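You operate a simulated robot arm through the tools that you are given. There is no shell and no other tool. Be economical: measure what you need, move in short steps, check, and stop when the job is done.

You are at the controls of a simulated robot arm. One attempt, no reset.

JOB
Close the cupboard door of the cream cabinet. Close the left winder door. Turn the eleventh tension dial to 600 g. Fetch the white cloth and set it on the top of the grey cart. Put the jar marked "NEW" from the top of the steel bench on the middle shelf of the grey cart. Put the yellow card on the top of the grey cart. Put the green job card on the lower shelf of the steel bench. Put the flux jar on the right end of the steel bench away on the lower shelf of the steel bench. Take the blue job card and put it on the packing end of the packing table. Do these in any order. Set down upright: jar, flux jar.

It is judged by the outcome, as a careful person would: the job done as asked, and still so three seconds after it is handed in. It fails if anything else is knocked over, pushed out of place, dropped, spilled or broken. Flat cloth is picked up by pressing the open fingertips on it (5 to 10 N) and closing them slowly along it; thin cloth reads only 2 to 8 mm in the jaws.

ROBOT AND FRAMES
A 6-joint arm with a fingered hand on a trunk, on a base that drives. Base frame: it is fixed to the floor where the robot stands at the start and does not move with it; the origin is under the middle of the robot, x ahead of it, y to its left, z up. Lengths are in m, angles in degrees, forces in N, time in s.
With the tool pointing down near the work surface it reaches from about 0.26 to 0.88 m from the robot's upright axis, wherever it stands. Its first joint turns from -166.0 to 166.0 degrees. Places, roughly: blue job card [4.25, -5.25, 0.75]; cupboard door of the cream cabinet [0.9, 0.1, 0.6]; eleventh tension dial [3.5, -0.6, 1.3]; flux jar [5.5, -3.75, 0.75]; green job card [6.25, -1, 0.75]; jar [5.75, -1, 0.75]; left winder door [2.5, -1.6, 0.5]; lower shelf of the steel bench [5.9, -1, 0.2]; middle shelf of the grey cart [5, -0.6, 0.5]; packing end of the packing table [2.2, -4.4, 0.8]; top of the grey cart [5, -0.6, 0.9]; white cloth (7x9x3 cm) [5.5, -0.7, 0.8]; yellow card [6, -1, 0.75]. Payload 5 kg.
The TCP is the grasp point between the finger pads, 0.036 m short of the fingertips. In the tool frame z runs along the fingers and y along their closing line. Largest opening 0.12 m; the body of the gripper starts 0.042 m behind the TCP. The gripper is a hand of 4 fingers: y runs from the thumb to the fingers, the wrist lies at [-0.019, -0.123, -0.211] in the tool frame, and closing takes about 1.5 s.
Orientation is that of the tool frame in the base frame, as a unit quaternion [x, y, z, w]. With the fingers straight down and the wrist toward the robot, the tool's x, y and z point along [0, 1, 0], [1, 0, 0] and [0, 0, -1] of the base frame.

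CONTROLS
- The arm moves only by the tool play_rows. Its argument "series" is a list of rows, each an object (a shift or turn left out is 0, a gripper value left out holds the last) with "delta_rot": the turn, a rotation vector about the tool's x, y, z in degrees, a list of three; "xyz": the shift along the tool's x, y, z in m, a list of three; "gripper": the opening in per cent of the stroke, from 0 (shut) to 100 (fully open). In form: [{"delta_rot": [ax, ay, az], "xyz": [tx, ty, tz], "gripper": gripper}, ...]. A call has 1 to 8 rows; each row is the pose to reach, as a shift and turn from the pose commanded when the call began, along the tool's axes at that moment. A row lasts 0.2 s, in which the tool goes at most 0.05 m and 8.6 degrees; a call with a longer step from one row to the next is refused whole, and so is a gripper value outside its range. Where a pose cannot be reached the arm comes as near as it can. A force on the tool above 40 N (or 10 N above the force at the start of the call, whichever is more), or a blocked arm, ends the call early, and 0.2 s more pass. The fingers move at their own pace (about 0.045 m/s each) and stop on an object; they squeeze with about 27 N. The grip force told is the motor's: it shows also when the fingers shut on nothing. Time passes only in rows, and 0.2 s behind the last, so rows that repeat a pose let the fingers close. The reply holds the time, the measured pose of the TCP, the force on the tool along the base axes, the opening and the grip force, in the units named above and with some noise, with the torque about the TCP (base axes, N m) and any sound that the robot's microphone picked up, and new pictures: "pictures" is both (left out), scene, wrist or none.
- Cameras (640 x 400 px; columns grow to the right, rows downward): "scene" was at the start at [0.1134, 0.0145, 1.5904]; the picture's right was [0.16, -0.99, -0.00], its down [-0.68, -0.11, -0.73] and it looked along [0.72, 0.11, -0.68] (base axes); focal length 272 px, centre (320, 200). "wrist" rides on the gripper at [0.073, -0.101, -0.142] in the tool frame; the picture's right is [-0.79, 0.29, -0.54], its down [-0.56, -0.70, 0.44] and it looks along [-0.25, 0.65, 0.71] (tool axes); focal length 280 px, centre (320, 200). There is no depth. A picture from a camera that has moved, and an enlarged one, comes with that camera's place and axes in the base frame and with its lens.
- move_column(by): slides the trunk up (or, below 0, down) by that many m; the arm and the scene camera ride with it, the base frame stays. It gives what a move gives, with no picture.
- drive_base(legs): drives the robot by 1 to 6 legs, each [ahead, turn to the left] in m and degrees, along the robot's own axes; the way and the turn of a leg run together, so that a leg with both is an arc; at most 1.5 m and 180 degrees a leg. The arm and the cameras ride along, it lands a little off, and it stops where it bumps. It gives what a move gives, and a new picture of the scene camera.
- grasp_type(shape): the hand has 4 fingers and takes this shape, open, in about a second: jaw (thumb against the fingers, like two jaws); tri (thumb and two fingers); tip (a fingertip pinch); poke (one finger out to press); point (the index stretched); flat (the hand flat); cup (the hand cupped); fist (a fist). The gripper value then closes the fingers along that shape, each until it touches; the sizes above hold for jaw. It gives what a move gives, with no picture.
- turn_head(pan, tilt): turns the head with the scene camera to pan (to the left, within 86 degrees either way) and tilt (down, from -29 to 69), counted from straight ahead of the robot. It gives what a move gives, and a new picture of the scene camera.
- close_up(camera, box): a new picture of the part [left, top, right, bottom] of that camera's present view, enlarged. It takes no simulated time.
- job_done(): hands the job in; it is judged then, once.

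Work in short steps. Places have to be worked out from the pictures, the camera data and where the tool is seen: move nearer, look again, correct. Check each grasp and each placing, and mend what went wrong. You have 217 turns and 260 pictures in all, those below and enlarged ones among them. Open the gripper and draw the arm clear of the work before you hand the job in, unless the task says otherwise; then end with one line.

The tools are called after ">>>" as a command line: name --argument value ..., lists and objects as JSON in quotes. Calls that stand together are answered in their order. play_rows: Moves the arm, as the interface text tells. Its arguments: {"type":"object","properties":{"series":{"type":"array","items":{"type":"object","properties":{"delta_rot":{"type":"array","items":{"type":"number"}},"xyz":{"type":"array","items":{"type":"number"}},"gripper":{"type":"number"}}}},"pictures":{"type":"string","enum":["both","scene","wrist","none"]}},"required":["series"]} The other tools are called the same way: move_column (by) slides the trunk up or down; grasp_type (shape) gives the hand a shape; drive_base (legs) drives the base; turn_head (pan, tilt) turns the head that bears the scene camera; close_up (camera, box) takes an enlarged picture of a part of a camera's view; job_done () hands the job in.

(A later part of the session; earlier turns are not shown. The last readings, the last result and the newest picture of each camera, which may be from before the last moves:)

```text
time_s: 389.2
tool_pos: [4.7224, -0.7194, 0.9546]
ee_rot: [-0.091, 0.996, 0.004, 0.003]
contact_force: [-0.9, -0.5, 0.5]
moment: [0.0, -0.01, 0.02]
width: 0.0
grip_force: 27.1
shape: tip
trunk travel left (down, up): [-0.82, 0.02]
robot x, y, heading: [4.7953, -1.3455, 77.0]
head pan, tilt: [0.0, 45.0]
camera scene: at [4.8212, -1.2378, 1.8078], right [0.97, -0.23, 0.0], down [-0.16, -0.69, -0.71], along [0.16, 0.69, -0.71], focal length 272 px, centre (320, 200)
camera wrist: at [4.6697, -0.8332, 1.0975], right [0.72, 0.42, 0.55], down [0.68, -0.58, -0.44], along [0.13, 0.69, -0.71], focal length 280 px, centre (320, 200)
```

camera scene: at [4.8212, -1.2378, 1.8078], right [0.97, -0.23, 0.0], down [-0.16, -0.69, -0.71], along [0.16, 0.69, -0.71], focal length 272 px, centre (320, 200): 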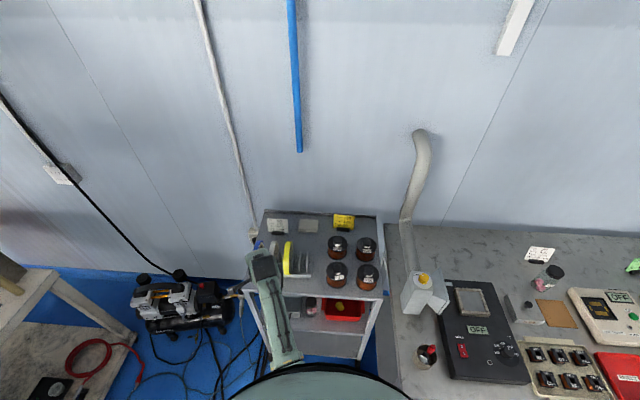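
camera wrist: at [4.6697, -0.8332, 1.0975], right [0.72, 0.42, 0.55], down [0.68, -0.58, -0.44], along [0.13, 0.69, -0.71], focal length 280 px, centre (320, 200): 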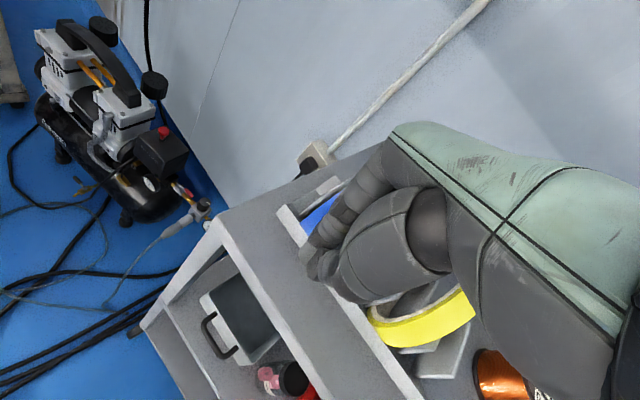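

I lower and push the left end back gently.

>>> play_rows --series '[{"xyz": [0, 0, 0.02]}, {"xyz": [0, 0, 0.038]}, {"xyz": [0, 0.012, 0.038]}, {"xyz": [0, 0.024, 0.038]}, {"xyz": [0, 0.034, 0.038]}]' --pictures "wrist"

>>> close_up --camera "scene" --box '[230, 190, 390, 310]'

```text
time_s: 390.4
tool_pos: [4.716, -0.6864, 0.9146]
ee_rot: [-0.091, 0.996, 0.002, 0.004]
contact_force: [0.5, -1.7, 1.2]
moment: [0.01, -0.01, 0.02]
width: 0.0
grip_force: 27.3
shape: tip
trunk travel left (down, up): [-0.82, 0.02]
robot x, y, heading: [4.7942, -1.3477, 76.7]
head pan, tilt: [0.0, 45.0]
camera wrist: at [4.6632, -0.7999, 1.0568], right [0.72, 0.42, 0.55], down [0.68, -0.59, -0.44], along [0.13, 0.69, -0.71], focal length 280 px, centre (320, 200)
```

wrist: 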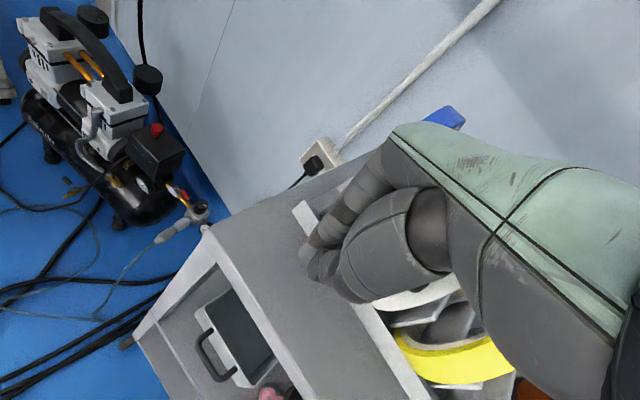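

```text
3.33 times, centred on (310, 250) of scene
camera zoom: at [4.8221, -1.238, 1.8077], right [0.97, -0.23, 0.0], down [-0.16, -0.69, -0.71], along [0.16, 0.69, -0.71], focal length 906 px, centre (353, 33)
```

zoom: 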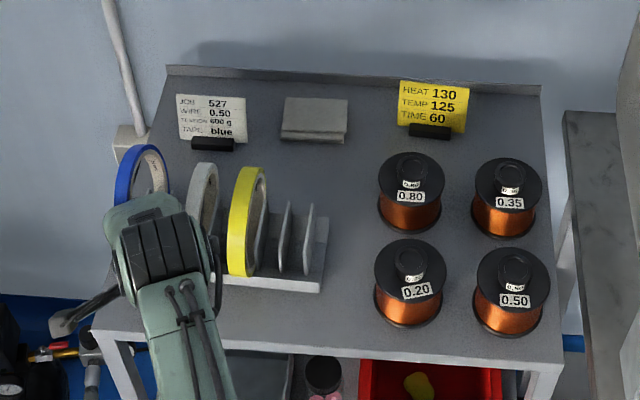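

The left end moved back, maybe ~1 cm too far. I withdraw the hand and measure.

>>> play_rows --series '[{"xyz": [0, -0.01, -0.03]}, {"xyz": [0, -0.02, -0.07]}, {"xyz": [0, -0.05, -0.11]}, {"xyz": [0, -0.09, -0.13]}, {"xyz": [0, -0.13, -0.13]}]' --pictures "none"

>>> close_up --camera "scene" --box '[230, 190, 390, 310]'

```text
time_s: 391.6
tool_pos: [4.7392, -0.8182, 1.0469]
ee_rot: [-0.092, 0.996, 0.002, 0.004]
contact_force: [0.6, 0.0, 0.9]
moment: [0.0, -0.03, 0.02]
width: 0.0
grip_force: 26.8
shape: tip
trunk travel left (down, up): [-0.82, 0.02]
robot x, y, heading: [4.7954, -1.3488, 76.9]
head pan, tilt: [0.0, 45.0]
```

```text
3.33 times, centred on (310, 250) of scene
camera zoom: at [4.8227, -1.2403, 1.8079], right [0.97, -0.23, 0.0], down [-0.16, -0.69, -0.71], along [0.16, 0.69, -0.71], focal length 906 px, centre (353, 33)
```

zoom: 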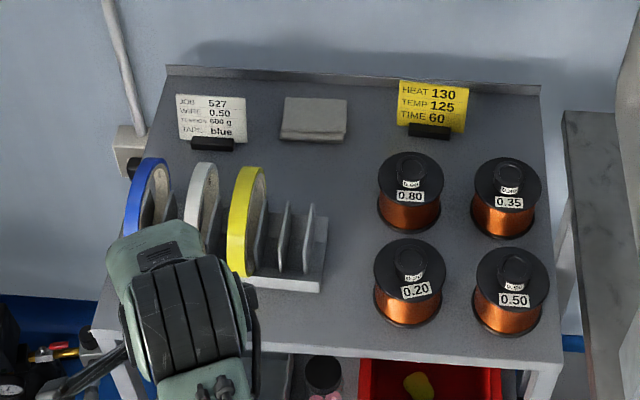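

>>> play_rows --series '[{"xyz": [-0.04, -0.02, 0]}, {"xyz": [-0.08, -0.04, 0]}, {"xyz": [-0.12, -0.06, 0]}, {"xyz": [-0.16, -0.08, 0]}, {"xyz": [-0.2, -0.09, 0]}]' --pictures "none"

>>> close_up --camera "scene" --box '[230, 190, 390, 310]'

```text
time_s: 392.8
tool_pos: [4.9535, -0.8679, 1.0475]
ee_rot: [-0.092, 0.996, 0.002, 0.003]
contact_force: [-0.6, -0.5, 1.2]
moment: [0.01, 0.01, 0.01]
width: 0.0002
grip_force: 26.7
shape: tip
trunk travel left (down, up): [-0.82, 0.02]
robot x, y, heading: [4.7961, -1.3502, 77.2]
head pan, tilt: [0.0, 45.0]
```

```text
3.33 times, centred on (310, 250) of scene
camera zoom: at [4.8241, -1.2372, 1.8077], right [0.97, -0.23, 0.0], down [-0.16, -0.69, -0.71], along [0.16, 0.69, -0.71], focal length 906 px, centre (353, 33)
```

zoom: 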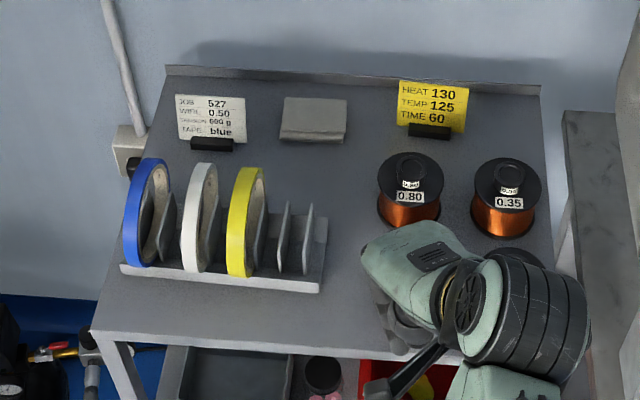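

The holder is back within about 1 cm. Now the green card: I restore the hand, switch to jaw, and drive back along the bench.

>>> play_rows --series '[{"delta_rot": [0, 0, 8]}, {"delta_rot": [0, 0, 16]}, {"delta_rot": [0, 0, 23]}]' --pictures "none"

>>> drive_base --legs '[[-0.45, 0], [0, -91], [1.25, 0], [0, 89]]'

>>> grasp_type --shape "jaw"

>>> move_column --by -0.12

>>> play_rows --series '[{"xyz": [0, -0.01, -0.04], "gripper": 60}, {"xyz": [0, -0.01, -0.08]}, {"xyz": [0, -0.01, -0.12]}]' --pictures "none"

```text
time_s: 393.6
tool_pos: [4.9499, -0.8674, 1.0482]
ee_rot: [0.111, 0.994, 0.003, 0.003]
contact_force: [-0.1, -0.6, 0.5]
moment: [0.0, -0.02, 0.02]
width: 0.0001
grip_force: 27.0
shape: tip
trunk travel left (down, up): [-0.82, 0.02]
robot x, y, heading: [4.7955, -1.3497, 76.7]
head pan, tilt: [0.0, 45.0]
```

```text
time_s: 407.7
tool_pos: [6.3618, -2.2819, 1.0447]
ee_rot: [0.794, 0.608, -0.003, -0.002]
contact_force: [-19.5, 5.1, 6.9]
moment: [-0.61, -1.68, -0.23]
width: 0.0
grip_force: 26.9
shape: tip
trunk travel left (down, up): [-0.82, 0.02]
robot x, y, heading: [5.899, -2.1066, -15.7]
head pan, tilt: [0.0, 45.0]
stopped in leg 3: the force on the tool passed its limit at 49 N (the readings are from after the stop); the commanded pose is now the measured one
camera scene: at [6.0001, -2.1356, 1.8083], right [-0.27, -0.96, 0.0], down [-0.68, 0.19, -0.71], along [0.68, -0.19, -0.7], focal length 272 px, centre (320, 200)
```

scene: 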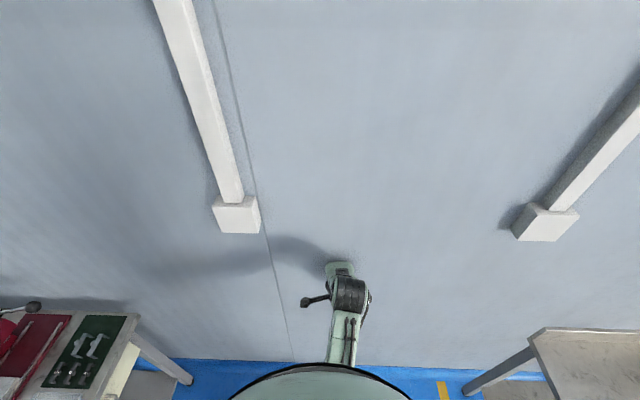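

```text
time_s: 408.6
tool_pos: [6.3449, -2.2781, 1.041]
ee_rot: [0.794, 0.607, -0.009, -0.014]
contact_force: [-94.1, 16.1, -13.6]
moment: [0.08, -0.58, -2.58]
width: 0.0943
grip_force: 0.1
shape: jaw
trunk travel left (down, up): [-0.82, 0.02]
robot x, y, heading: [5.8971, -2.1096, -15.9]
head pan, tilt: [0.0, 45.0]
```

```text
time_s: 409.8
tool_pos: [6.3544, -2.277, 0.9591]
ee_rot: [0.792, 0.61, -0.007, 0.002]
contact_force: [-114.8, 34.5, -40.9]
moment: [1.11, 0.72, -2.45]
width: 0.0899
grip_force: 0.1
shape: jaw
trunk travel left (down, up): [-0.716, 0.124]
robot x, y, heading: [5.8963, -2.1099, -15.6]
head pan, tilt: [0.0, 45.0]
stopped: the arm was blocked; the commanded pose is now the measured one
```

```text
time_s: 410.1
tool_pos: [6.3609, -2.2717, 1.0226]
ee_rot: [0.791, 0.611, -0.004, 0.024]
contact_force: [-117.4, 39.8, -42.8]
moment: [0.61, -0.17, -1.71]
width: 0.0489
grip_force: 0.1
shape: jaw
trunk travel left (down, up): [-0.716, 0.124]
robot x, y, heading: [5.8807, -2.1046, -16.2]
head pan, tilt: [0.0, 45.0]
stopped in row 1: the arm was blocked; the commanded pose is now the measured one
```

The hand met the far wall. I back off immediately.

>>> drive_base --legs '[[-0.2, 0]]'

```text
time_s: 410.8
tool_pos: [6.3558, -2.2569, 1.0429]
ee_rot: [0.777, 0.621, -0.073, -0.071]
contact_force: [-131.4, 57.0, -8.6]
moment: [-1.1, -2.68, -1.06]
width: 0.0583
grip_force: 0.0
shape: jaw
trunk travel left (down, up): [-0.716, 0.124]
robot x, y, heading: [5.825, -2.085, -20.7]
head pan, tilt: [0.0, 45.0]
stopped in leg 1: the robot was blocked; the commanded pose is now the measured one
camera scene: at [5.7262, -2.0471, 1.7263], right [-0.35, -0.94, 0.0], down [-0.57, 0.21, -0.79], along [0.74, -0.28, -0.61], focal length 272 px, centre (320, 200)
```

scene: 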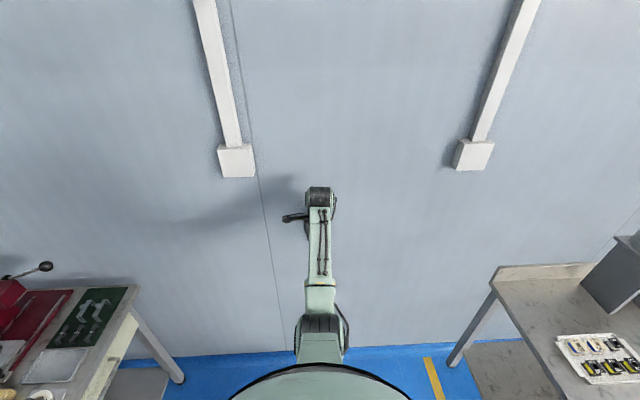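

The arm still presses on the wall with the robot being pushed. I retract the arm itself.

>>> play_rows --series '[{"xyz": [0, -0.03, -0.0], "gripper": 50}, {"xyz": [0, -0.06, -0.0]}, {"xyz": [0, -0.1, 0]}, {"xyz": [0, -0.14, 0]}]' --pictures "scene"

```text
time_s: 411.1
tool_pos: [6.3465, -2.2576, 1.0605]
ee_rot: [0.765, 0.62, -0.115, -0.13]
contact_force: [-143.9, 44.9, -11.2]
moment: [-1.61, -5.33, -1.39]
width: 0.0547
grip_force: 0.1
shape: jaw
trunk travel left (down, up): [-0.716, 0.124]
robot x, y, heading: [5.8217, -2.0808, -19.3]
head pan, tilt: [0.0, 45.0]
stopped in row 1: the arm was blocked; the commanded pose is now the measured one
camera scene: at [5.7186, -2.0489, 1.7262], right [-0.33, -0.94, 0.0], down [-0.58, 0.2, -0.79], along [0.75, -0.26, -0.61], focal length 272 px, centre (320, 200)
```

scene: 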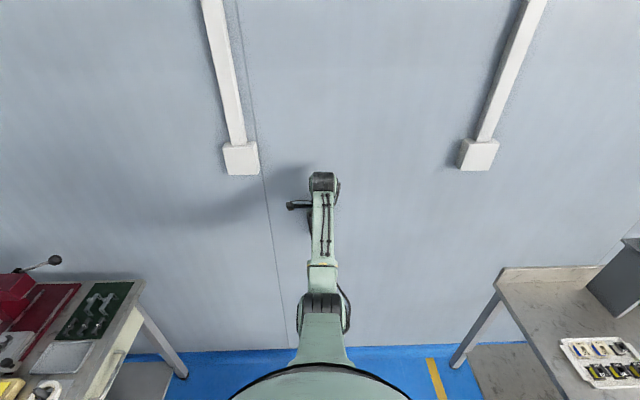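

The opened fingers are wedged against the wall. I curl them into a fist to free the hand.

>>> grasp_type --shape "fist"

>>> drive_base --legs '[[-0.15, 0]]'

```text
time_s: 412.0
tool_pos: [6.3506, -2.2576, 1.0638]
ee_rot: [0.77, 0.62, -0.1, -0.108]
contact_force: [-148.9, 48.9, -24.9]
moment: [-1.97, -7.07, -0.84]
width: 0.0
grip_force: 0.1
shape: fist
trunk travel left (down, up): [-0.716, 0.124]
robot x, y, heading: [5.8156, -2.0825, -20.2]
head pan, tilt: [0.0, 45.0]
```

```text
time_s: 412.8
tool_pos: [6.3376, -2.2542, 1.1311]
ee_rot: [0.738, 0.614, -0.175, -0.217]
contact_force: [-143.2, 48.9, -14.3]
moment: [-1.5, -4.57, -0.43]
width: 0.0
grip_force: 0.0
shape: fist
trunk travel left (down, up): [-0.716, 0.124]
robot x, y, heading: [5.7954, -2.0828, -19.6]
head pan, tilt: [0.0, 45.0]
stopped in leg 1: the robot was blocked; the commanded pose is now the measured one
camera scene: at [5.6948, -2.0407, 1.7262], right [-0.34, -0.94, 0.0], down [-0.57, 0.21, -0.79], along [0.75, -0.27, -0.61], focal length 272 px, centre (320, 200)
```

scene: 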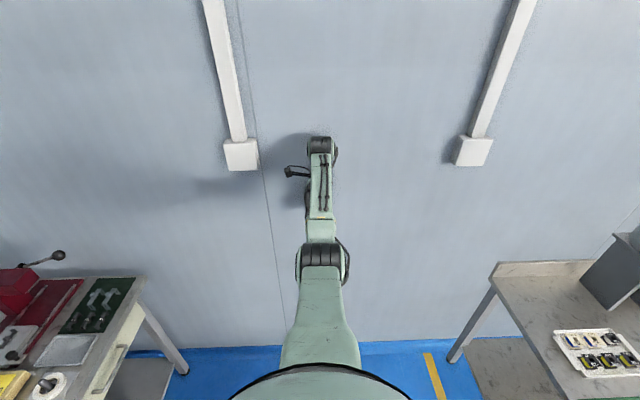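

The robot is leaning because the arm braces on the wall; I need to retract the arm repeatedly to unload it.

>>> play_rows --series '[{"xyz": [0, -0.041, 0.026]}, {"xyz": [0, -0.082, 0.052]}, {"xyz": [0, -0.123, 0.078]}]' --pictures "none"

>>> play_rows --series '[{"xyz": [0, -0.041, 0.026]}, {"xyz": [0, -0.082, 0.052]}, {"xyz": [0, -0.123, 0.078]}]' --pictures "none"

>>> play_rows --series '[{"xyz": [0, -0.041, 0.026]}, {"xyz": [0, -0.082, 0.052]}, {"xyz": [0, -0.123, 0.078]}]' --pictures "scene"

```text
time_s: 413.1
tool_pos: [6.3344, -2.2549, 1.17]
ee_rot: [0.726, 0.614, -0.194, -0.241]
contact_force: [-142.4, 47.2, -17.1]
moment: [-1.16, -3.62, -0.45]
width: 0.0
grip_force: 0.1
shape: fist
trunk travel left (down, up): [-0.716, 0.124]
robot x, y, heading: [5.7935, -2.0752, -19.5]
head pan, tilt: [0.0, 45.0]
stopped in row 1: the arm was blocked; the commanded pose is now the measured one
```

```text
time_s: 413.4
tool_pos: [6.3346, -2.255, 1.2115]
ee_rot: [0.722, 0.618, -0.197, -0.239]
contact_force: [-134.2, 43.5, -50.3]
moment: [0.04, -0.86, -0.86]
width: 0.0001
grip_force: 0.0
shape: fist
out of reach, approached as far as the arm can: row 1
trunk travel left (down, up): [-0.716, 0.124]
robot x, y, heading: [5.7929, -2.0727, -19.6]
head pan, tilt: [0.0, 45.0]
stopped in row 1: the arm was blocked; the commanded pose is now the measured one
```

```text
time_s: 413.8
tool_pos: [6.333, -2.26, 1.2594]
ee_rot: [0.719, 0.62, -0.201, -0.242]
contact_force: [-137.2, 51.3, -37.0]
moment: [-0.4, -2.36, -2.04]
width: 0.0001
grip_force: 0.1
shape: fist
out of reach, approached as far as the arm can: row 1
trunk travel left (down, up): [-0.716, 0.124]
robot x, y, heading: [5.7833, -2.0724, -19.7]
head pan, tilt: [0.0, 45.0]
stopped in row 1: the arm was blocked; the commanded pose is now the measured one
camera scene: at [5.6746, -2.0324, 1.7256], right [-0.34, -0.94, 0.0], down [-0.57, 0.21, -0.8], along [0.75, -0.27, -0.6], focal length 272 px, centre (320, 200)
```

scene: 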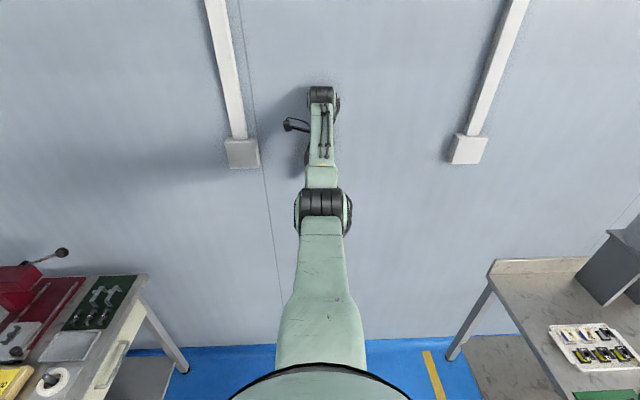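

The hand props the leaning robot. Turning the base left will sweep the hand off the wall; I try that.

>>> drive_base --legs '[[0, 50]]'

```text
time_s: 414.5
tool_pos: [6.3321, -2.2684, 1.3599]
ee_rot: [0.725, 0.629, -0.189, -0.209]
contact_force: [-138.9, 42.6, -35.2]
moment: [-0.28, -3.27, -2.21]
width: 0.0
grip_force: 0.0
shape: fist
trunk travel left (down, up): [-0.716, 0.124]
robot x, y, heading: [5.7562, -2.0615, -21.9]
head pan, tilt: [0.0, 45.0]
stopped in leg 1: the robot was blocked; the commanded pose is now the measured one
camera scene: at [5.653, -2.0232, 1.7259], right [-0.37, -0.93, 0.0], down [-0.56, 0.23, -0.79], along [0.74, -0.29, -0.61], focal length 272 px, centre (320, 200)
```

scene: 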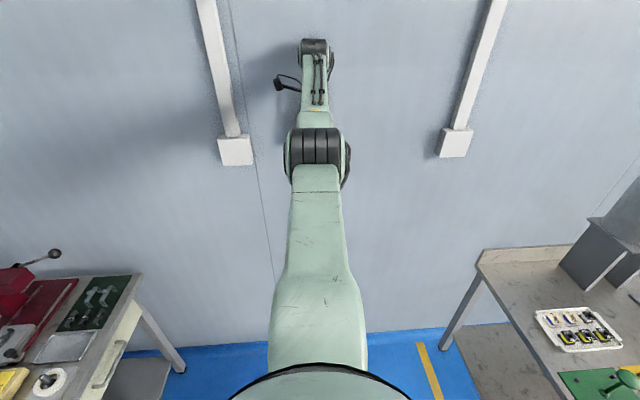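

I try driving backward again with a longer leg and watch the numbers.

>>> drive_base --legs '[[-0.6, 0]]'

```text
time_s: 415.2
tool_pos: [6.3296, -2.2731, 1.3272]
ee_rot: [0.723, 0.627, -0.193, -0.217]
contact_force: [-151.3, 51.2, 12.2]
moment: [-2.53, -7.21, -2.58]
width: 0.0
grip_force: 0.0
shape: fist
trunk travel left (down, up): [-0.716, 0.124]
robot x, y, heading: [5.7473, -2.0587, -22.1]
head pan, tilt: [0.0, 45.0]
stopped in leg 1: the robot was blocked; the commanded pose is now the measured one
camera scene: at [5.6507, -2.0202, 1.7267], right [-0.37, -0.93, 0.0], down [-0.57, 0.23, -0.79], along [0.73, -0.3, -0.61], focal length 272 px, centre (320, 200)
```

scene: 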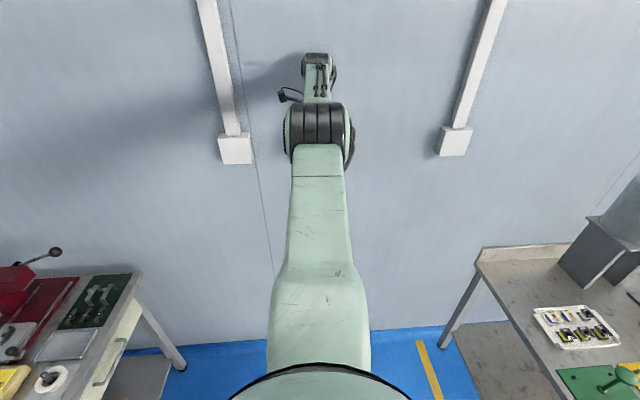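

The hand's orientation got twisted (wrist against the wall), so plain retraction is unreachable. I rotate the hand back toward vertical while retracting.

>>> play_rows --series '[{"delta_rot": [-8.5, 0, 0], "xyz": [0, -0.03, 0.0]}, {"delta_rot": [-17, 0, 0], "xyz": [0, -0.06, 0.0]}, {"delta_rot": [-25, 0, 0], "xyz": [0, -0.09, 0]}]' --pictures "none"

>>> play_rows --series '[{"delta_rot": [-8.5, 0, 0], "xyz": [0, -0.03, 0.0]}, {"delta_rot": [-17, 0, 0], "xyz": [0, -0.06, 0.0]}, {"delta_rot": [-25, 0, 0], "xyz": [0, -0.09, 0]}]' --pictures "none"

```text
time_s: 415.6
tool_pos: [6.3263, -2.2737, 1.2943]
ee_rot: [0.705, 0.622, -0.213, -0.265]
contact_force: [-152.4, 57.0, 12.2]
moment: [-2.95, -7.06, -3.66]
width: 0.0001
grip_force: 0.0
shape: fist
out of reach, approached as far as the arm can: row 1
trunk travel left (down, up): [-0.716, 0.124]
robot x, y, heading: [5.746, -2.0587, -21.8]
head pan, tilt: [0.0, 45.0]
stopped in row 1: the arm was blocked; the commanded pose is now the measured one
```

```text
time_s: 415.9
tool_pos: [6.2915, -2.2635, 1.2936]
ee_rot: [0.676, 0.606, -0.246, -0.339]
contact_force: [2.6, -0.2, 0.1]
moment: [0.05, 0.14, -0.02]
width: 0.0
grip_force: 0.1
shape: fist
out of reach, approached as far as the arm can: row 1
trunk travel left (down, up): [-0.716, 0.124]
robot x, y, heading: [5.7446, -2.0601, -22.1]
head pan, tilt: [0.0, 45.0]
stopped in row 1: the arm was blocked; the commanded pose is now the measured one
```

The hand is free of the wall (2.6 N). Now I back away.

>>> drive_base --legs '[[-0.3, 0]]'

```text
time_s: 416.6
tool_pos: [6.2528, -2.2468, 1.1763]
ee_rot: [0.642, 0.578, -0.281, -0.417]
contact_force: [1.2, 0.2, -1.7]
moment: [0.02, 0.03, 0.05]
width: 0.0
grip_force: 0.1
shape: fist
trunk travel left (down, up): [-0.716, 0.124]
robot x, y, heading: [5.7392, -2.0594, -21.6]
head pan, tilt: [0.0, 45.0]
stopped in leg 1: the robot was blocked; the commanded pose is now the measured one
camera scene: at [5.6768, -2.0296, 1.7222], right [-0.37, -0.93, 0.0], down [-0.58, 0.23, -0.78], along [0.72, -0.29, -0.63], focal length 272 px, centre (320, 200)
```

scene: 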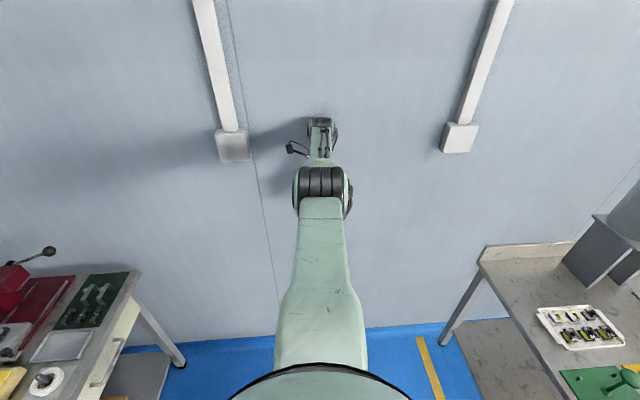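

The robot is righting itself. I let a moment pass and check.

>>> play_rows --series '[{}, {}, {}, {}]' --pictures "none"

>>> turn_head --pan 0 --tilt 40

```text
time_s: 416.9
tool_pos: [6.2335, -2.2399, 1.1075]
ee_rot: [0.621, 0.563, -0.3, -0.456]
contact_force: [-0.7, 0.8, 0.4]
moment: [-0.01, -0.07, 0.01]
width: 0.0
grip_force: 0.0
shape: fist
trunk travel left (down, up): [-0.716, 0.124]
robot x, y, heading: [5.7366, -2.0563, -21.6]
head pan, tilt: [0.0, 45.0]
stopped in row 1: the arm was blocked; the commanded pose is now the measured one
```

```text
time_s: 417.6
tool_pos: [6.2337, -2.2386, 1.108]
ee_rot: [0.62, 0.562, -0.301, -0.457]
contact_force: [0.9, 0.1, -0.4]
moment: [0.01, -0.03, 0.0]
width: 0.0
grip_force: 0.1
shape: fist
trunk travel left (down, up): [-0.716, 0.124]
robot x, y, heading: [5.7405, -2.0577, -22.2]
head pan, tilt: [0.0, 40.0]
camera scene: at [5.6949, -2.0375, 1.7296], right [-0.37, -0.93, 0.0], down [-0.53, 0.21, -0.82], along [0.76, -0.31, -0.57], focal length 272 px, centre (320, 200)
```

scene: 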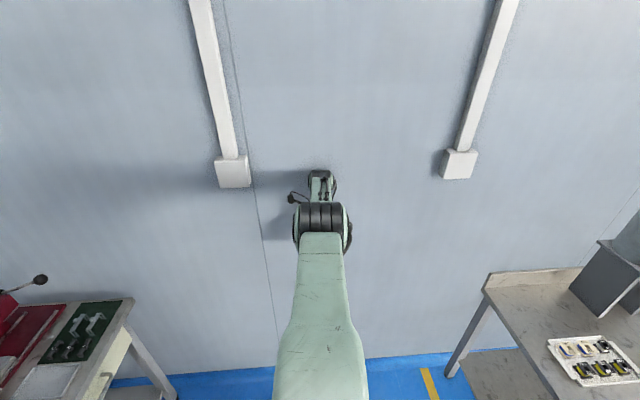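

>>> drive_base --legs '[[-0.25, 0]]'

```text
time_s: 418.3
tool_pos: [6.2107, -2.2298, 1.0455]
ee_rot: [0.591, 0.537, -0.325, -0.507]
contact_force: [-0.3, -0.5, 0.1]
moment: [-0.05, -0.06, 0.01]
width: 0.1153
grip_force: 0.0
shape: fist
trunk travel left (down, up): [-0.716, 0.124]
robot x, y, heading: [5.7304, -2.057, -21.9]
head pan, tilt: [0.0, 40.0]
stopped in leg 1: the robot was blocked; the commanded pose is now the measured one
camera scene: at [5.7205, -2.0473, 1.7277], right [-0.37, -0.93, 0.0], down [-0.54, 0.22, -0.81], along [0.75, -0.3, -0.58], focal length 272 px, centre (320, 200)
```

scene: 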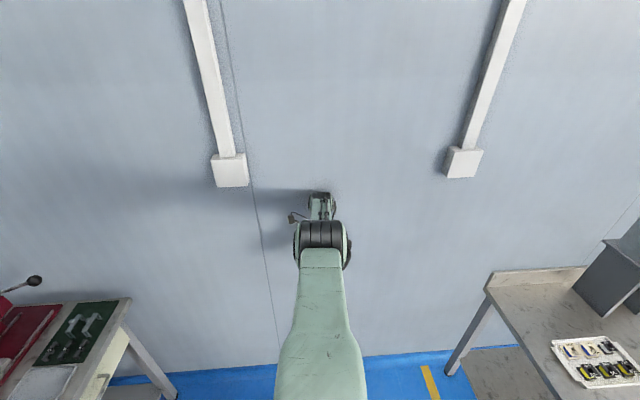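

The lean is diminishing with each step. I repeat short idle calls until it's upright.

>>> play_rows --series '[{}, {}]' --pictures "none"

>>> play_rows --series '[{}, {}]' --pictures "none"

>>> play_rows --series '[{}, {}]' --pictures "none"

>>> play_rows --series '[{}, {}]' --pictures "none"

```text
time_s: 418.7
tool_pos: [6.1966, -2.223, 0.9905]
ee_rot: [0.565, 0.513, -0.342, -0.549]
contact_force: [23.0, -8.9, -1.9]
moment: [0.25, 0.74, 0.13]
width: 0.1152
grip_force: 0.1
shape: fist
trunk travel left (down, up): [-0.716, 0.124]
robot x, y, heading: [5.7323, -2.0558, -21.8]
head pan, tilt: [0.0, 40.0]
stopped in row 1: the arm was blocked; the commanded pose is now the measured one
```

```text
time_s: 419.0
tool_pos: [6.1889, -2.2196, 0.9784]
ee_rot: [-0.552, -0.506, 0.35, 0.563]
contact_force: [1.0, 0.2, -0.1]
moment: [0.01, 0.02, 0.0]
width: 0.1152
grip_force: 0.0
shape: fist
trunk travel left (down, up): [-0.716, 0.124]
robot x, y, heading: [5.73, -2.0548, -21.9]
head pan, tilt: [0.0, 40.0]
stopped in row 1: the arm was blocked; the commanded pose is now the measured one
```

```text
time_s: 419.8
tool_pos: [6.1863, -2.2167, 0.942]
ee_rot: [-0.547, -0.499, 0.353, 0.572]
contact_force: [-2.4, 0.7, 0.1]
moment: [-0.02, -0.09, -0.02]
width: 0.0
grip_force: 0.0
shape: fist
trunk travel left (down, up): [-0.716, 0.124]
robot x, y, heading: [5.73, -2.0552, -21.9]
head pan, tilt: [0.0, 40.0]
stopped in row 2: the arm was blocked; the commanded pose is now the measured one
```

```text
time_s: 420.6
tool_pos: [6.18, -2.2161, 0.9478]
ee_rot: [-0.535, -0.49, 0.36, 0.587]
contact_force: [0.2, 0.3, -0.7]
moment: [0.02, 0.0, 0.0]
width: 0.1151
grip_force: 0.1
shape: fist
trunk travel left (down, up): [-0.716, 0.124]
robot x, y, heading: [5.7266, -2.0506, -22.0]
head pan, tilt: [0.0, 40.0]
stopped in row 2: the arm was blocked; the commanded pose is now the measured one
```

The hand has folded backward (fingers toward me). I rotate it back to fingers-down about the TCP, which also brings the wrist away from the wall.

>>> play_rows --series '[{"delta_rot": [-6, 0, 0]}, {"delta_rot": [-12, 0, 0]}, {"delta_rot": [-18, 0, 0]}, {"delta_rot": [-24, 0, 0]}, {"delta_rot": [-30, 0, 0]}, {"delta_rot": [-36, 0, 0]}, {"delta_rot": [-42, 0, 0]}, {"delta_rot": [-48, 0, 0]}]' --pictures "scene"

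```text
time_s: 421.2
tool_pos: [6.2022, -2.2186, 0.9059]
ee_rot: [0.573, 0.518, -0.324, -0.545]
contact_force: [0.2, 0.0, -0.6]
moment: [0.0, 0.0, -0.04]
width: 0.1152
grip_force: 0.1
shape: fist
out of reach, approached as far as the arm can: row 1, 2
trunk travel left (down, up): [-0.716, 0.124]
robot x, y, heading: [5.7262, -2.0544, -21.4]
head pan, tilt: [0.0, 40.0]
stopped in row 2: the arm was blocked; the commanded pose is now the measured one
camera scene: at [5.7929, -2.0752, 1.7169], right [-0.37, -0.93, 0.0], down [-0.58, 0.23, -0.78], along [0.73, -0.29, -0.62], focal length 272 px, centre (320, 200)
```

scene: 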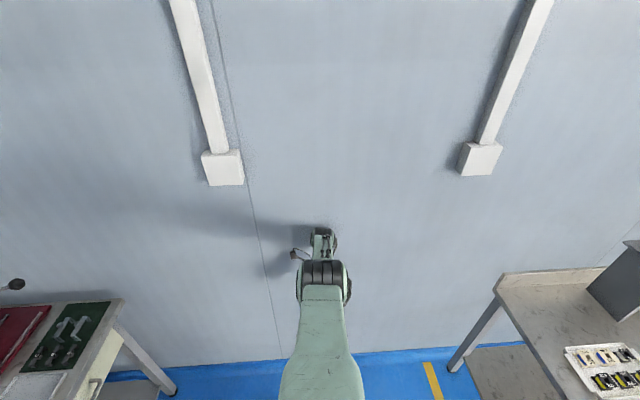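

Nearly upright now. I drive back once more.

>>> drive_base --legs '[[-0.3, 0]]'

```text
time_s: 423.4
tool_pos: [5.9542, -2.1212, 0.8902]
ee_rot: [0.571, 0.516, -0.324, -0.549]
contact_force: [0.3, -0.6, -0.9]
moment: [-0.03, 0.0, -0.01]
width: 0.1153
grip_force: 0.2
shape: fist
trunk travel left (down, up): [-0.716, 0.124]
robot x, y, heading: [5.4484, -1.9453, -21.7]
head pan, tilt: [0.0, 40.0]
camera scene: at [5.5608, -1.9838, 1.7106], right [-0.37, -0.93, 0.0], down [-0.6, 0.24, -0.77], along [0.71, -0.28, -0.64], focal length 272 px, centre (320, 200)
```

scene: 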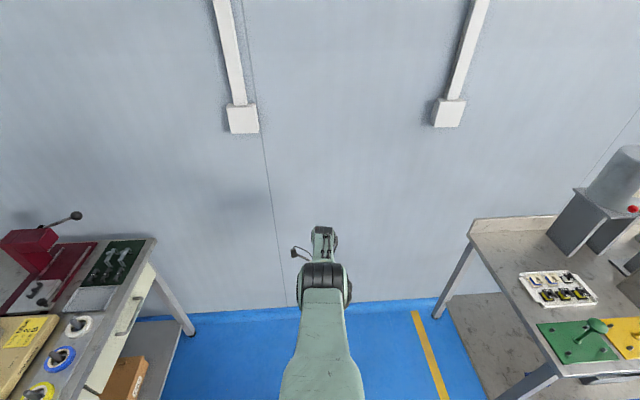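

Upright and free. I rotate the hand back to fingers-down in open space.

>>> play_rows --series '[{"delta_rot": [-8, 0, 0], "xyz": [0, 0, 0.02]}, {"delta_rot": [-16, 0, 0], "xyz": [0, 0, 0.04]}, {"delta_rot": [-24, 0, 0], "xyz": [0, 0, 0.06]}, {"delta_rot": [-32, 0, 0], "xyz": [0, -0.02, 0.06]}, {"delta_rot": [-40, 0, 0], "xyz": [0, -0.04, 0.06]}, {"delta_rot": [-48, 0, 0], "xyz": [0, -0.06, 0.06]}, {"delta_rot": [-56, 0, 0], "xyz": [0, -0.08, 0.06]}, {"delta_rot": [-64, 0, 0], "xyz": [0, -0.1, 0.06]}]' --pictures "none"

```text
time_s: 425.2
tool_pos: [5.8731, -2.116, 0.9766]
ee_rot: [0.775, 0.611, -0.002, -0.162]
contact_force: [0.5, -0.1, 0.3]
moment: [0.0, -0.02, -0.02]
width: 0.1153
grip_force: 0.0
shape: fist
out of reach, approached as far as the arm can: row 1, 2, 3, 4, 5, 6
trunk travel left (down, up): [-0.716, 0.124]
robot x, y, heading: [5.4522, -1.939, -21.6]
head pan, tilt: [0.0, 40.0]
```

>>> play_rows --series '[{"delta_rot": [-5, -3.8, 3.2]}, {"delta_rot": [-10, -7.6, 6.4]}, {"delta_rot": [-14.7, -11.3, 9.6]}]' --pictures "none"

>>> grasp_type --shape "jaw"

```text
time_s: 426.0
tool_pos: [5.8732, -2.1164, 0.9755]
ee_rot: [0.835, 0.551, -0.014, 0.0]
contact_force: [-0.6, 0.3, 0.3]
moment: [0.0, 0.01, 0.0]
width: 0.1151
grip_force: 0.0
shape: fist
trunk travel left (down, up): [-0.716, 0.124]
robot x, y, heading: [5.4487, -1.9399, -21.7]
head pan, tilt: [0.0, 40.0]
```

```text
time_s: 426.9
tool_pos: [5.8733, -2.1161, 0.9744]
ee_rot: [0.834, 0.552, -0.013, -0.003]
contact_force: [-0.1, -0.2, 0.1]
moment: [-0.02, 0.01, -0.04]
width: 0.1194
grip_force: 0.0
shape: jaw
trunk travel left (down, up): [-0.716, 0.124]
robot x, y, heading: [5.4492, -1.9396, -21.4]
head pan, tilt: [0.0, 40.0]
```

I raise the hand and drive to the green card's spot.

>>> play_rows --series '[{"xyz": [0, -0.01, -0.03], "gripper": 60}, {"xyz": [0, -0.02, -0.06]}, {"xyz": [0, -0.03, -0.09]}]' --pictures "none"

>>> drive_base --legs '[[0, 51], [0.48, 0], [0, 45.5]]'

```text
time_s: 427.7
tool_pos: [5.8633, -2.1086, 1.0573]
ee_rot: [0.834, 0.551, -0.016, -0.001]
contact_force: [0.3, -0.4, -0.1]
moment: [0.01, 0.02, 0.0]
width: 0.0724
grip_force: 0.0
shape: jaw
out of reach, approached as far as the arm can: row 3
trunk travel left (down, up): [-0.716, 0.124]
robot x, y, heading: [5.4532, -1.9423, -21.6]
head pan, tilt: [0.0, 40.0]
```

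```text
time_s: 435.9
tool_pos: [5.9805, -1.2741, 1.0577]
ee_rot: [0.14, 0.99, -0.011, 0.01]
contact_force: [-0.3, 0.7, 0.1]
moment: [0.0, 0.03, -0.01]
width: 0.0724
grip_force: 0.0
shape: jaw
trunk travel left (down, up): [-0.716, 0.124]
robot x, y, heading: [5.864, -1.6982, 75.6]
head pan, tilt: [0.0, 40.0]
camera scene: at [5.8958, -1.5895, 1.7107], right [0.97, -0.25, 0.0], down [-0.16, -0.62, -0.77], along [0.19, 0.74, -0.64], focal length 272 px, centre (320, 200)
```

scene: 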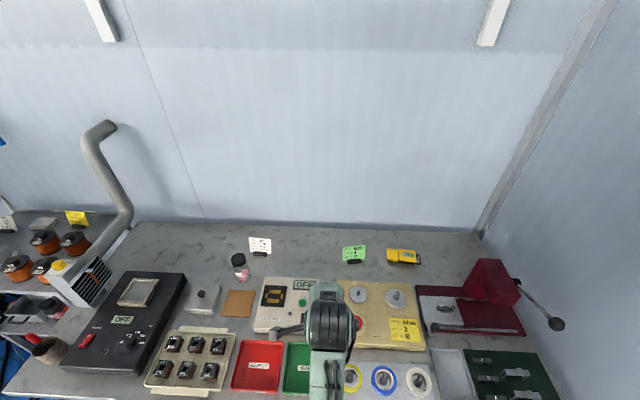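

The green card's foot is at ≈(6.187, −0.986). I move above it.

>>> play_rows --series '[{"xyz": [-0.015, 0.042, 0]}, {"xyz": [-0.03, 0.084, 0]}, {"xyz": [-0.045, 0.126, 0]}, {"xyz": [-0.06, 0.168, 0]}, {"xyz": [-0.075, 0.21, 0]}, {"xyz": [-0.09, 0.252, 0]}, {"xyz": [-0.105, 0.294, 0]}, {"xyz": [-0.119, 0.336, 0]}]' --pictures "wrist"

```text
time_s: 437.7
tool_pos: [6.1889, -0.9819, 1.0518]
ee_rot: [0.14, 0.99, -0.011, 0.009]
contact_force: [0.1, -0.3, 0.0]
moment: [-0.04, -0.02, -0.02]
width: 0.0724
grip_force: 0.0
shape: jaw
trunk travel left (down, up): [-0.716, 0.124]
robot x, y, heading: [5.8631, -1.7016, 75.6]
head pan, tilt: [0.0, 40.0]
camera wrist: at [6.0895, -1.0556, 1.1954], right [0.83, 0.07, 0.55], down [0.35, -0.84, -0.42], along [0.43, 0.54, -0.72], focal length 280 px, centre (320, 200)
```

wrist: 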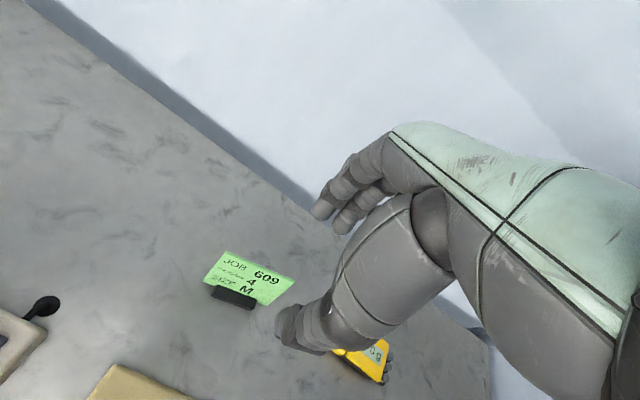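

Aligned. I descend and grip as with the yellow card.

>>> play_rows --series '[{"xyz": [0, 0.008, 0.04]}, {"xyz": [0, 0.008, 0.08]}, {"xyz": [0, 0.008, 0.12]}, {"xyz": [0, 0.008, 0.15]}, {"xyz": [0, 0.008, 0.165]}]' --pictures "wrist"

>>> play_rows --series '[{"gripper": 50}, {"gripper": 35}, {"gripper": 20}, {"gripper": 5}, {"gripper": 0}, {"gripper": 0}]' --pictures "none"

>>> play_rows --series '[{"xyz": [0, 0, -0.01]}, {"xyz": [0, 0, -0.04]}, {"xyz": [0, 0, -0.08]}, {"xyz": [0, 0, -0.12]}, {"xyz": [0, 0, -0.15]}]' --pictures "wrist"

```text
time_s: 438.9
tool_pos: [6.1916, -0.9813, 0.8877]
ee_rot: [0.139, 0.99, -0.011, 0.01]
contact_force: [0.5, 0.4, -0.7]
moment: [-0.01, -0.04, -0.02]
width: 0.0724
grip_force: 0.2
shape: jaw
trunk travel left (down, up): [-0.716, 0.124]
robot x, y, heading: [5.8656, -1.6993, 75.3]
head pan, tilt: [0.0, 40.0]
camera wrist: at [6.0929, -1.055, 1.0305], right [0.83, 0.07, 0.55], down [0.35, -0.84, -0.42], along [0.43, 0.54, -0.72], focal length 280 px, centre (320, 200)
```

wrist: 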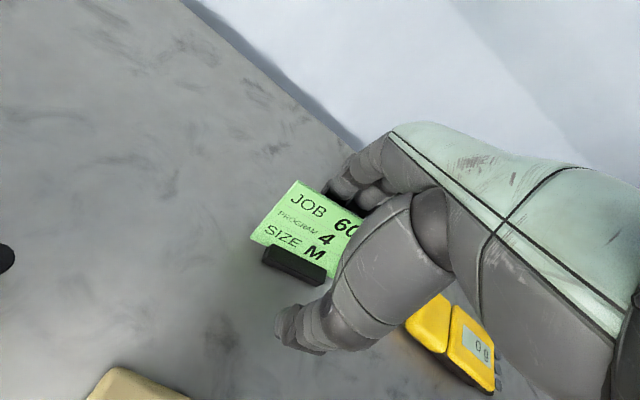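

```text
time_s: 440.3
tool_pos: [6.1918, -0.9813, 0.8887]
ee_rot: [0.14, 0.99, -0.01, 0.009]
contact_force: [0.1, 0.0, 1.0]
moment: [-0.07, 0.05, 0.06]
width: 0.0001
grip_force: 27.1
shape: jaw
trunk travel left (down, up): [-0.716, 0.124]
robot x, y, heading: [5.8666, -1.7013, 75.3]
head pan, tilt: [0.0, 40.0]
```

```text
time_s: 441.5
tool_pos: [6.1917, -0.9767, 1.0388]
ee_rot: [0.14, 0.99, -0.011, 0.01]
contact_force: [-0.5, 0.0, -0.8]
moment: [-0.01, 0.01, -0.01]
width: 0.0
grip_force: 27.0
shape: jaw
trunk travel left (down, up): [-0.716, 0.124]
robot x, y, heading: [5.8656, -1.6985, 75.5]
head pan, tilt: [0.0, 40.0]
camera wrist: at [6.0918, -1.0502, 1.1813], right [0.83, 0.07, 0.55], down [0.35, -0.84, -0.42], along [0.43, 0.54, -0.72], focal length 280 px, centre (320, 200)
```

wrist: 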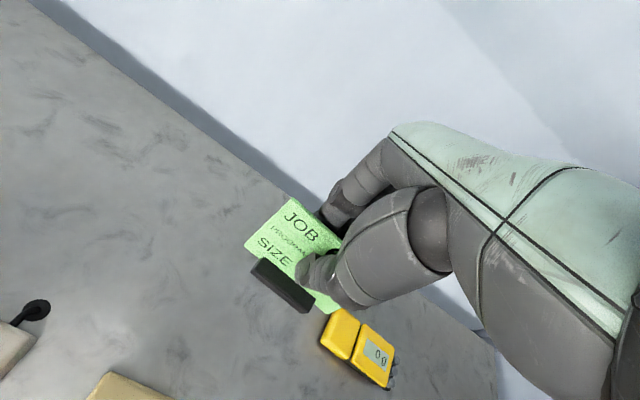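

The green card is held. I retract, back off, lower the trunk, and look at the bench's lower shelf.

>>> play_rows --series '[{"xyz": [0.01, -0.045, 0]}, {"xyz": [0.025, -0.09, 0]}, {"xyz": [0.04, -0.135, 0]}, {"xyz": [0.055, -0.18, 0]}, {"xyz": [0.07, -0.225, 0]}, {"xyz": [0.085, -0.265, 0]}, {"xyz": [0.1, -0.3, 0]}]' --pictures "none"

>>> drive_base --legs '[[-0.4, 0]]'

>>> move_column --by -0.4

>>> turn_head --pan 0 --tilt 38

```text
time_s: 443.1
tool_pos: [6.0135, -1.2372, 1.0432]
ee_rot: [0.14, 0.99, -0.01, 0.011]
contact_force: [0.0, 0.4, 0.1]
moment: [0.02, -0.01, 0.02]
width: 0.0
grip_force: 27.2
shape: jaw
trunk travel left (down, up): [-0.716, 0.124]
robot x, y, heading: [5.8634, -1.7044, 75.4]
head pan, tilt: [0.0, 40.0]
```

```text
time_s: 445.8
tool_pos: [5.9139, -1.626, 1.0411]
ee_rot: [0.142, 0.99, -0.011, 0.01]
contact_force: [1.0, 0.1, -0.5]
moment: [0.03, -0.02, 0.02]
width: 0.0
grip_force: 27.5
shape: jaw
trunk travel left (down, up): [-0.716, 0.124]
robot x, y, heading: [5.7624, -2.0884, 75.1]
head pan, tilt: [0.0, 40.0]
camera scene: at [5.7942, -1.9769, 1.7107], right [0.97, -0.26, 0.0], down [-0.17, -0.62, -0.77], along [0.2, 0.74, -0.64], focal length 272 px, centre (320, 200)
```

scene: 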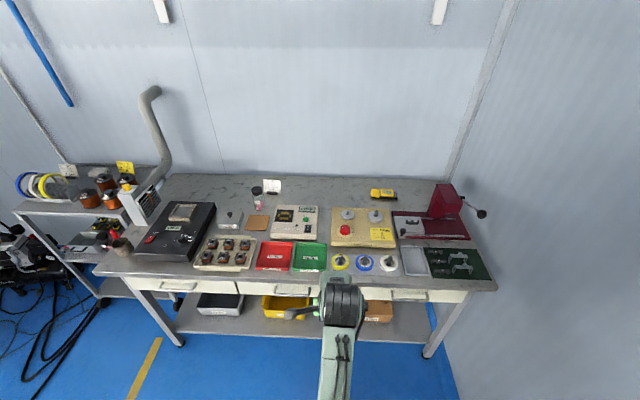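

```text
time_s: 449.6
tool_pos: [5.9139, -1.6258, 0.6418]
ee_rot: [0.142, 0.99, -0.01, 0.009]
contact_force: [-0.5, -0.3, -0.8]
moment: [-0.01, -0.02, -0.02]
width: 0.0002
grip_force: 26.4
shape: jaw
trunk travel left (down, up): [-0.316, 0.524]
robot x, y, heading: [5.7614, -2.089, 74.9]
head pan, tilt: [0.0, 40.0]
```

```text
time_s: 450.3
tool_pos: [5.9122, -1.6255, 0.6417]
ee_rot: [0.142, 0.99, -0.009, 0.01]
contact_force: [0.2, -0.2, 0.0]
moment: [0.0, 0.01, -0.03]
width: 0.0002
grip_force: 27.1
shape: jaw
trunk travel left (down, up): [-0.316, 0.524]
robot x, y, heading: [5.7668, -2.0853, 75.0]
head pan, tilt: [0.0, 38.0]
camera scene: at [5.7945, -1.9757, 1.3137], right [0.97, -0.26, 0.0], down [-0.16, -0.59, -0.79], along [0.2, 0.76, -0.62], focal length 272 px, centre (320, 200)
```

scene: 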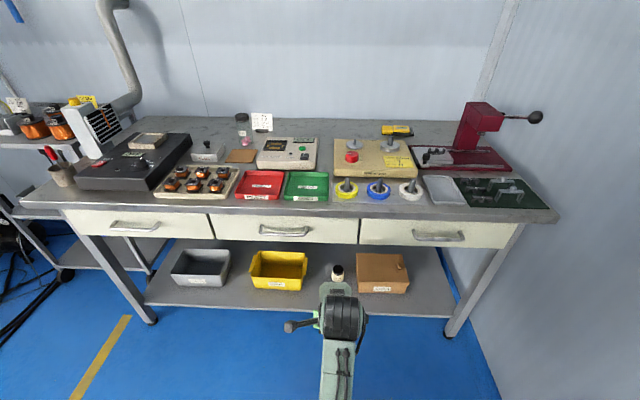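

The shelf has a free gap between the yellow bin and the little jar, at ≈(5.985, −1.29). I roll forward and lower the trunk.

>>> drive_base --legs '[[0.15, 0]]'

>>> move_column --by -0.3

>>> play_rows --series '[{"xyz": [0.005, 0.04, 0]}, {"xyz": [0.01, 0.08, 0]}]' --pictures "both"

```text
time_s: 451.7
tool_pos: [5.9516, -1.4815, 0.6421]
ee_rot: [0.141, 0.99, -0.012, 0.01]
contact_force: [-0.4, 0.0, -0.6]
moment: [-0.02, -0.02, -0.01]
width: 0.0
grip_force: 26.1
shape: jaw
trunk travel left (down, up): [-0.316, 0.524]
robot x, y, heading: [5.7995, -1.9451, 75.0]
head pan, tilt: [0.0, 38.0]
camera scene: at [5.8331, -1.8304, 1.3136], right [0.97, -0.26, 0.0], down [-0.16, -0.6, -0.79], along [0.2, 0.76, -0.62], focal length 272 px, centre (320, 200)
```

scene: 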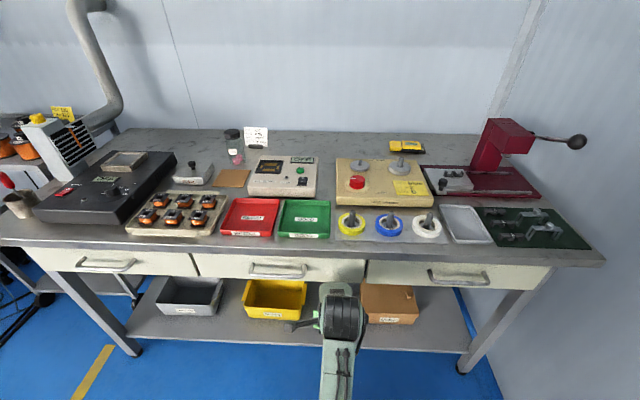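

```text
time_s: 454.7
tool_pos: [5.9506, -1.4811, 0.3424]
ee_rot: [0.143, 0.99, -0.01, 0.011]
contact_force: [-0.2, -1.4, 0.2]
moment: [0.05, 0.0, -0.02]
width: 0.0
grip_force: 27.2
shape: jaw
trunk travel left (down, up): [-0.016, 0.824]
robot x, y, heading: [5.8004, -1.9461, 75.4]
head pan, tilt: [0.0, 38.0]
```

```text
time_s: 455.3
tool_pos: [5.9614, -1.4028, 0.3389]
ee_rot: [0.142, 0.99, -0.011, 0.011]
contact_force: [-0.4, -0.4, -0.2]
moment: [0.0, 0.01, 0.01]
width: 0.0001
grip_force: 27.3
shape: jaw
trunk travel left (down, up): [-0.016, 0.824]
robot x, y, heading: [5.8012, -1.9449, 75.1]
head pan, tilt: [0.0, 38.0]
camera scene: at [5.8328, -1.8315, 1.0137], right [0.97, -0.26, 0.0], down [-0.16, -0.59, -0.79], along [0.2, 0.76, -0.62], focal length 272 px, centre (320, 200)
camera wrist: at [5.8628, -1.4755, 0.481], right [0.83, 0.07, 0.55], down [0.35, -0.84, -0.42], along [0.44, 0.54, -0.72], focal length 280 px, centre (320, 200)
```

scene: 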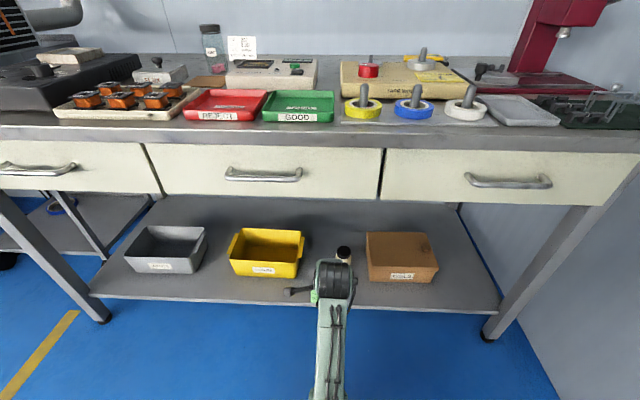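
wrist: 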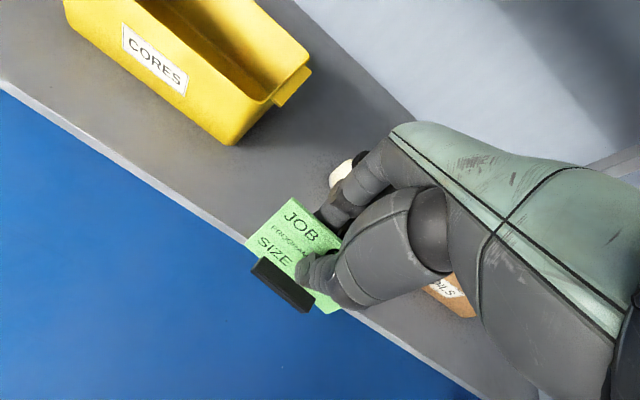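

To keep fingers clear of the little jar I aim at (5.955, −1.298). I move in at this height.

>>> play_rows --series '[{"xyz": [0.012, 0.033, 0]}, {"xyz": [0.024, 0.066, 0]}, {"xyz": [0.0356, 0.099, 0]}]' --pictures "wrist"

```text
time_s: 456.1
tool_pos: [5.9574, -1.2982, 0.3374]
ee_rot: [0.141, 0.99, -0.011, 0.01]
contact_force: [-0.3, 0.3, -0.4]
moment: [-0.02, 0.02, -0.03]
width: 0.0
grip_force: 27.1
shape: jaw
trunk travel left (down, up): [-0.016, 0.824]
robot x, y, heading: [5.8053, -1.947, 75.1]
head pan, tilt: [0.0, 38.0]
camera wrist: at [5.8572, -1.3707, 0.4797], right [0.83, 0.07, 0.55], down [0.35, -0.84, -0.42], along [0.44, 0.54, -0.72], focal length 280 px, centre (320, 200)
```

wrist: 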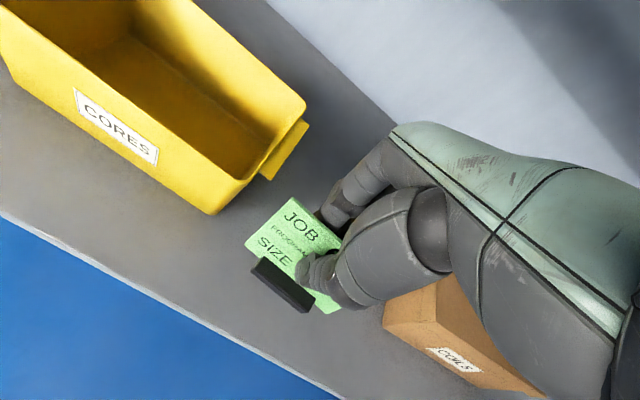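

Over the shelf, well inside the edge. I lower to contact.

>>> play_rows --series '[{"xyz": [0, 0, 0.03]}, {"xyz": [0, 0, 0.05]}, {"xyz": [0, 0, 0.06]}, {"xyz": [0, 0, 0.068]}, {"xyz": [0, 0, 0.074]}]' --pictures "wrist"

```text
time_s: 457.3
tool_pos: [5.9593, -1.2986, 0.2644]
ee_rot: [0.143, 0.99, -0.01, 0.01]
contact_force: [0.7, -0.9, -1.6]
moment: [-0.02, 0.04, 0.03]
width: 0.0
grip_force: 27.2
shape: jaw
trunk travel left (down, up): [-0.016, 0.824]
robot x, y, heading: [5.7983, -1.9455, 75.3]
head pan, tilt: [0.0, 38.0]
camera wrist: at [5.8598, -1.3721, 0.4061], right [0.83, 0.07, 0.55], down [0.35, -0.84, -0.42], along [0.44, 0.54, -0.72], focal length 280 px, centre (320, 200)
```

wrist: 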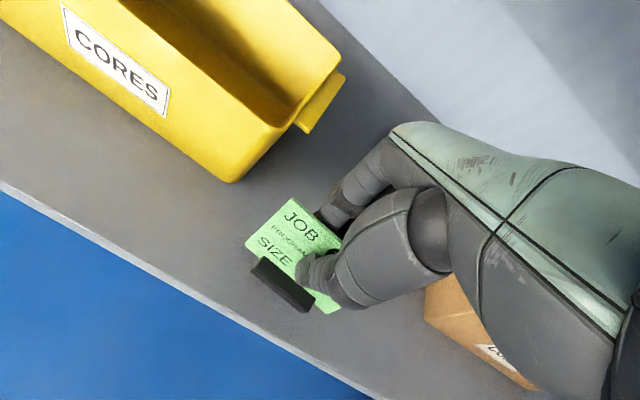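

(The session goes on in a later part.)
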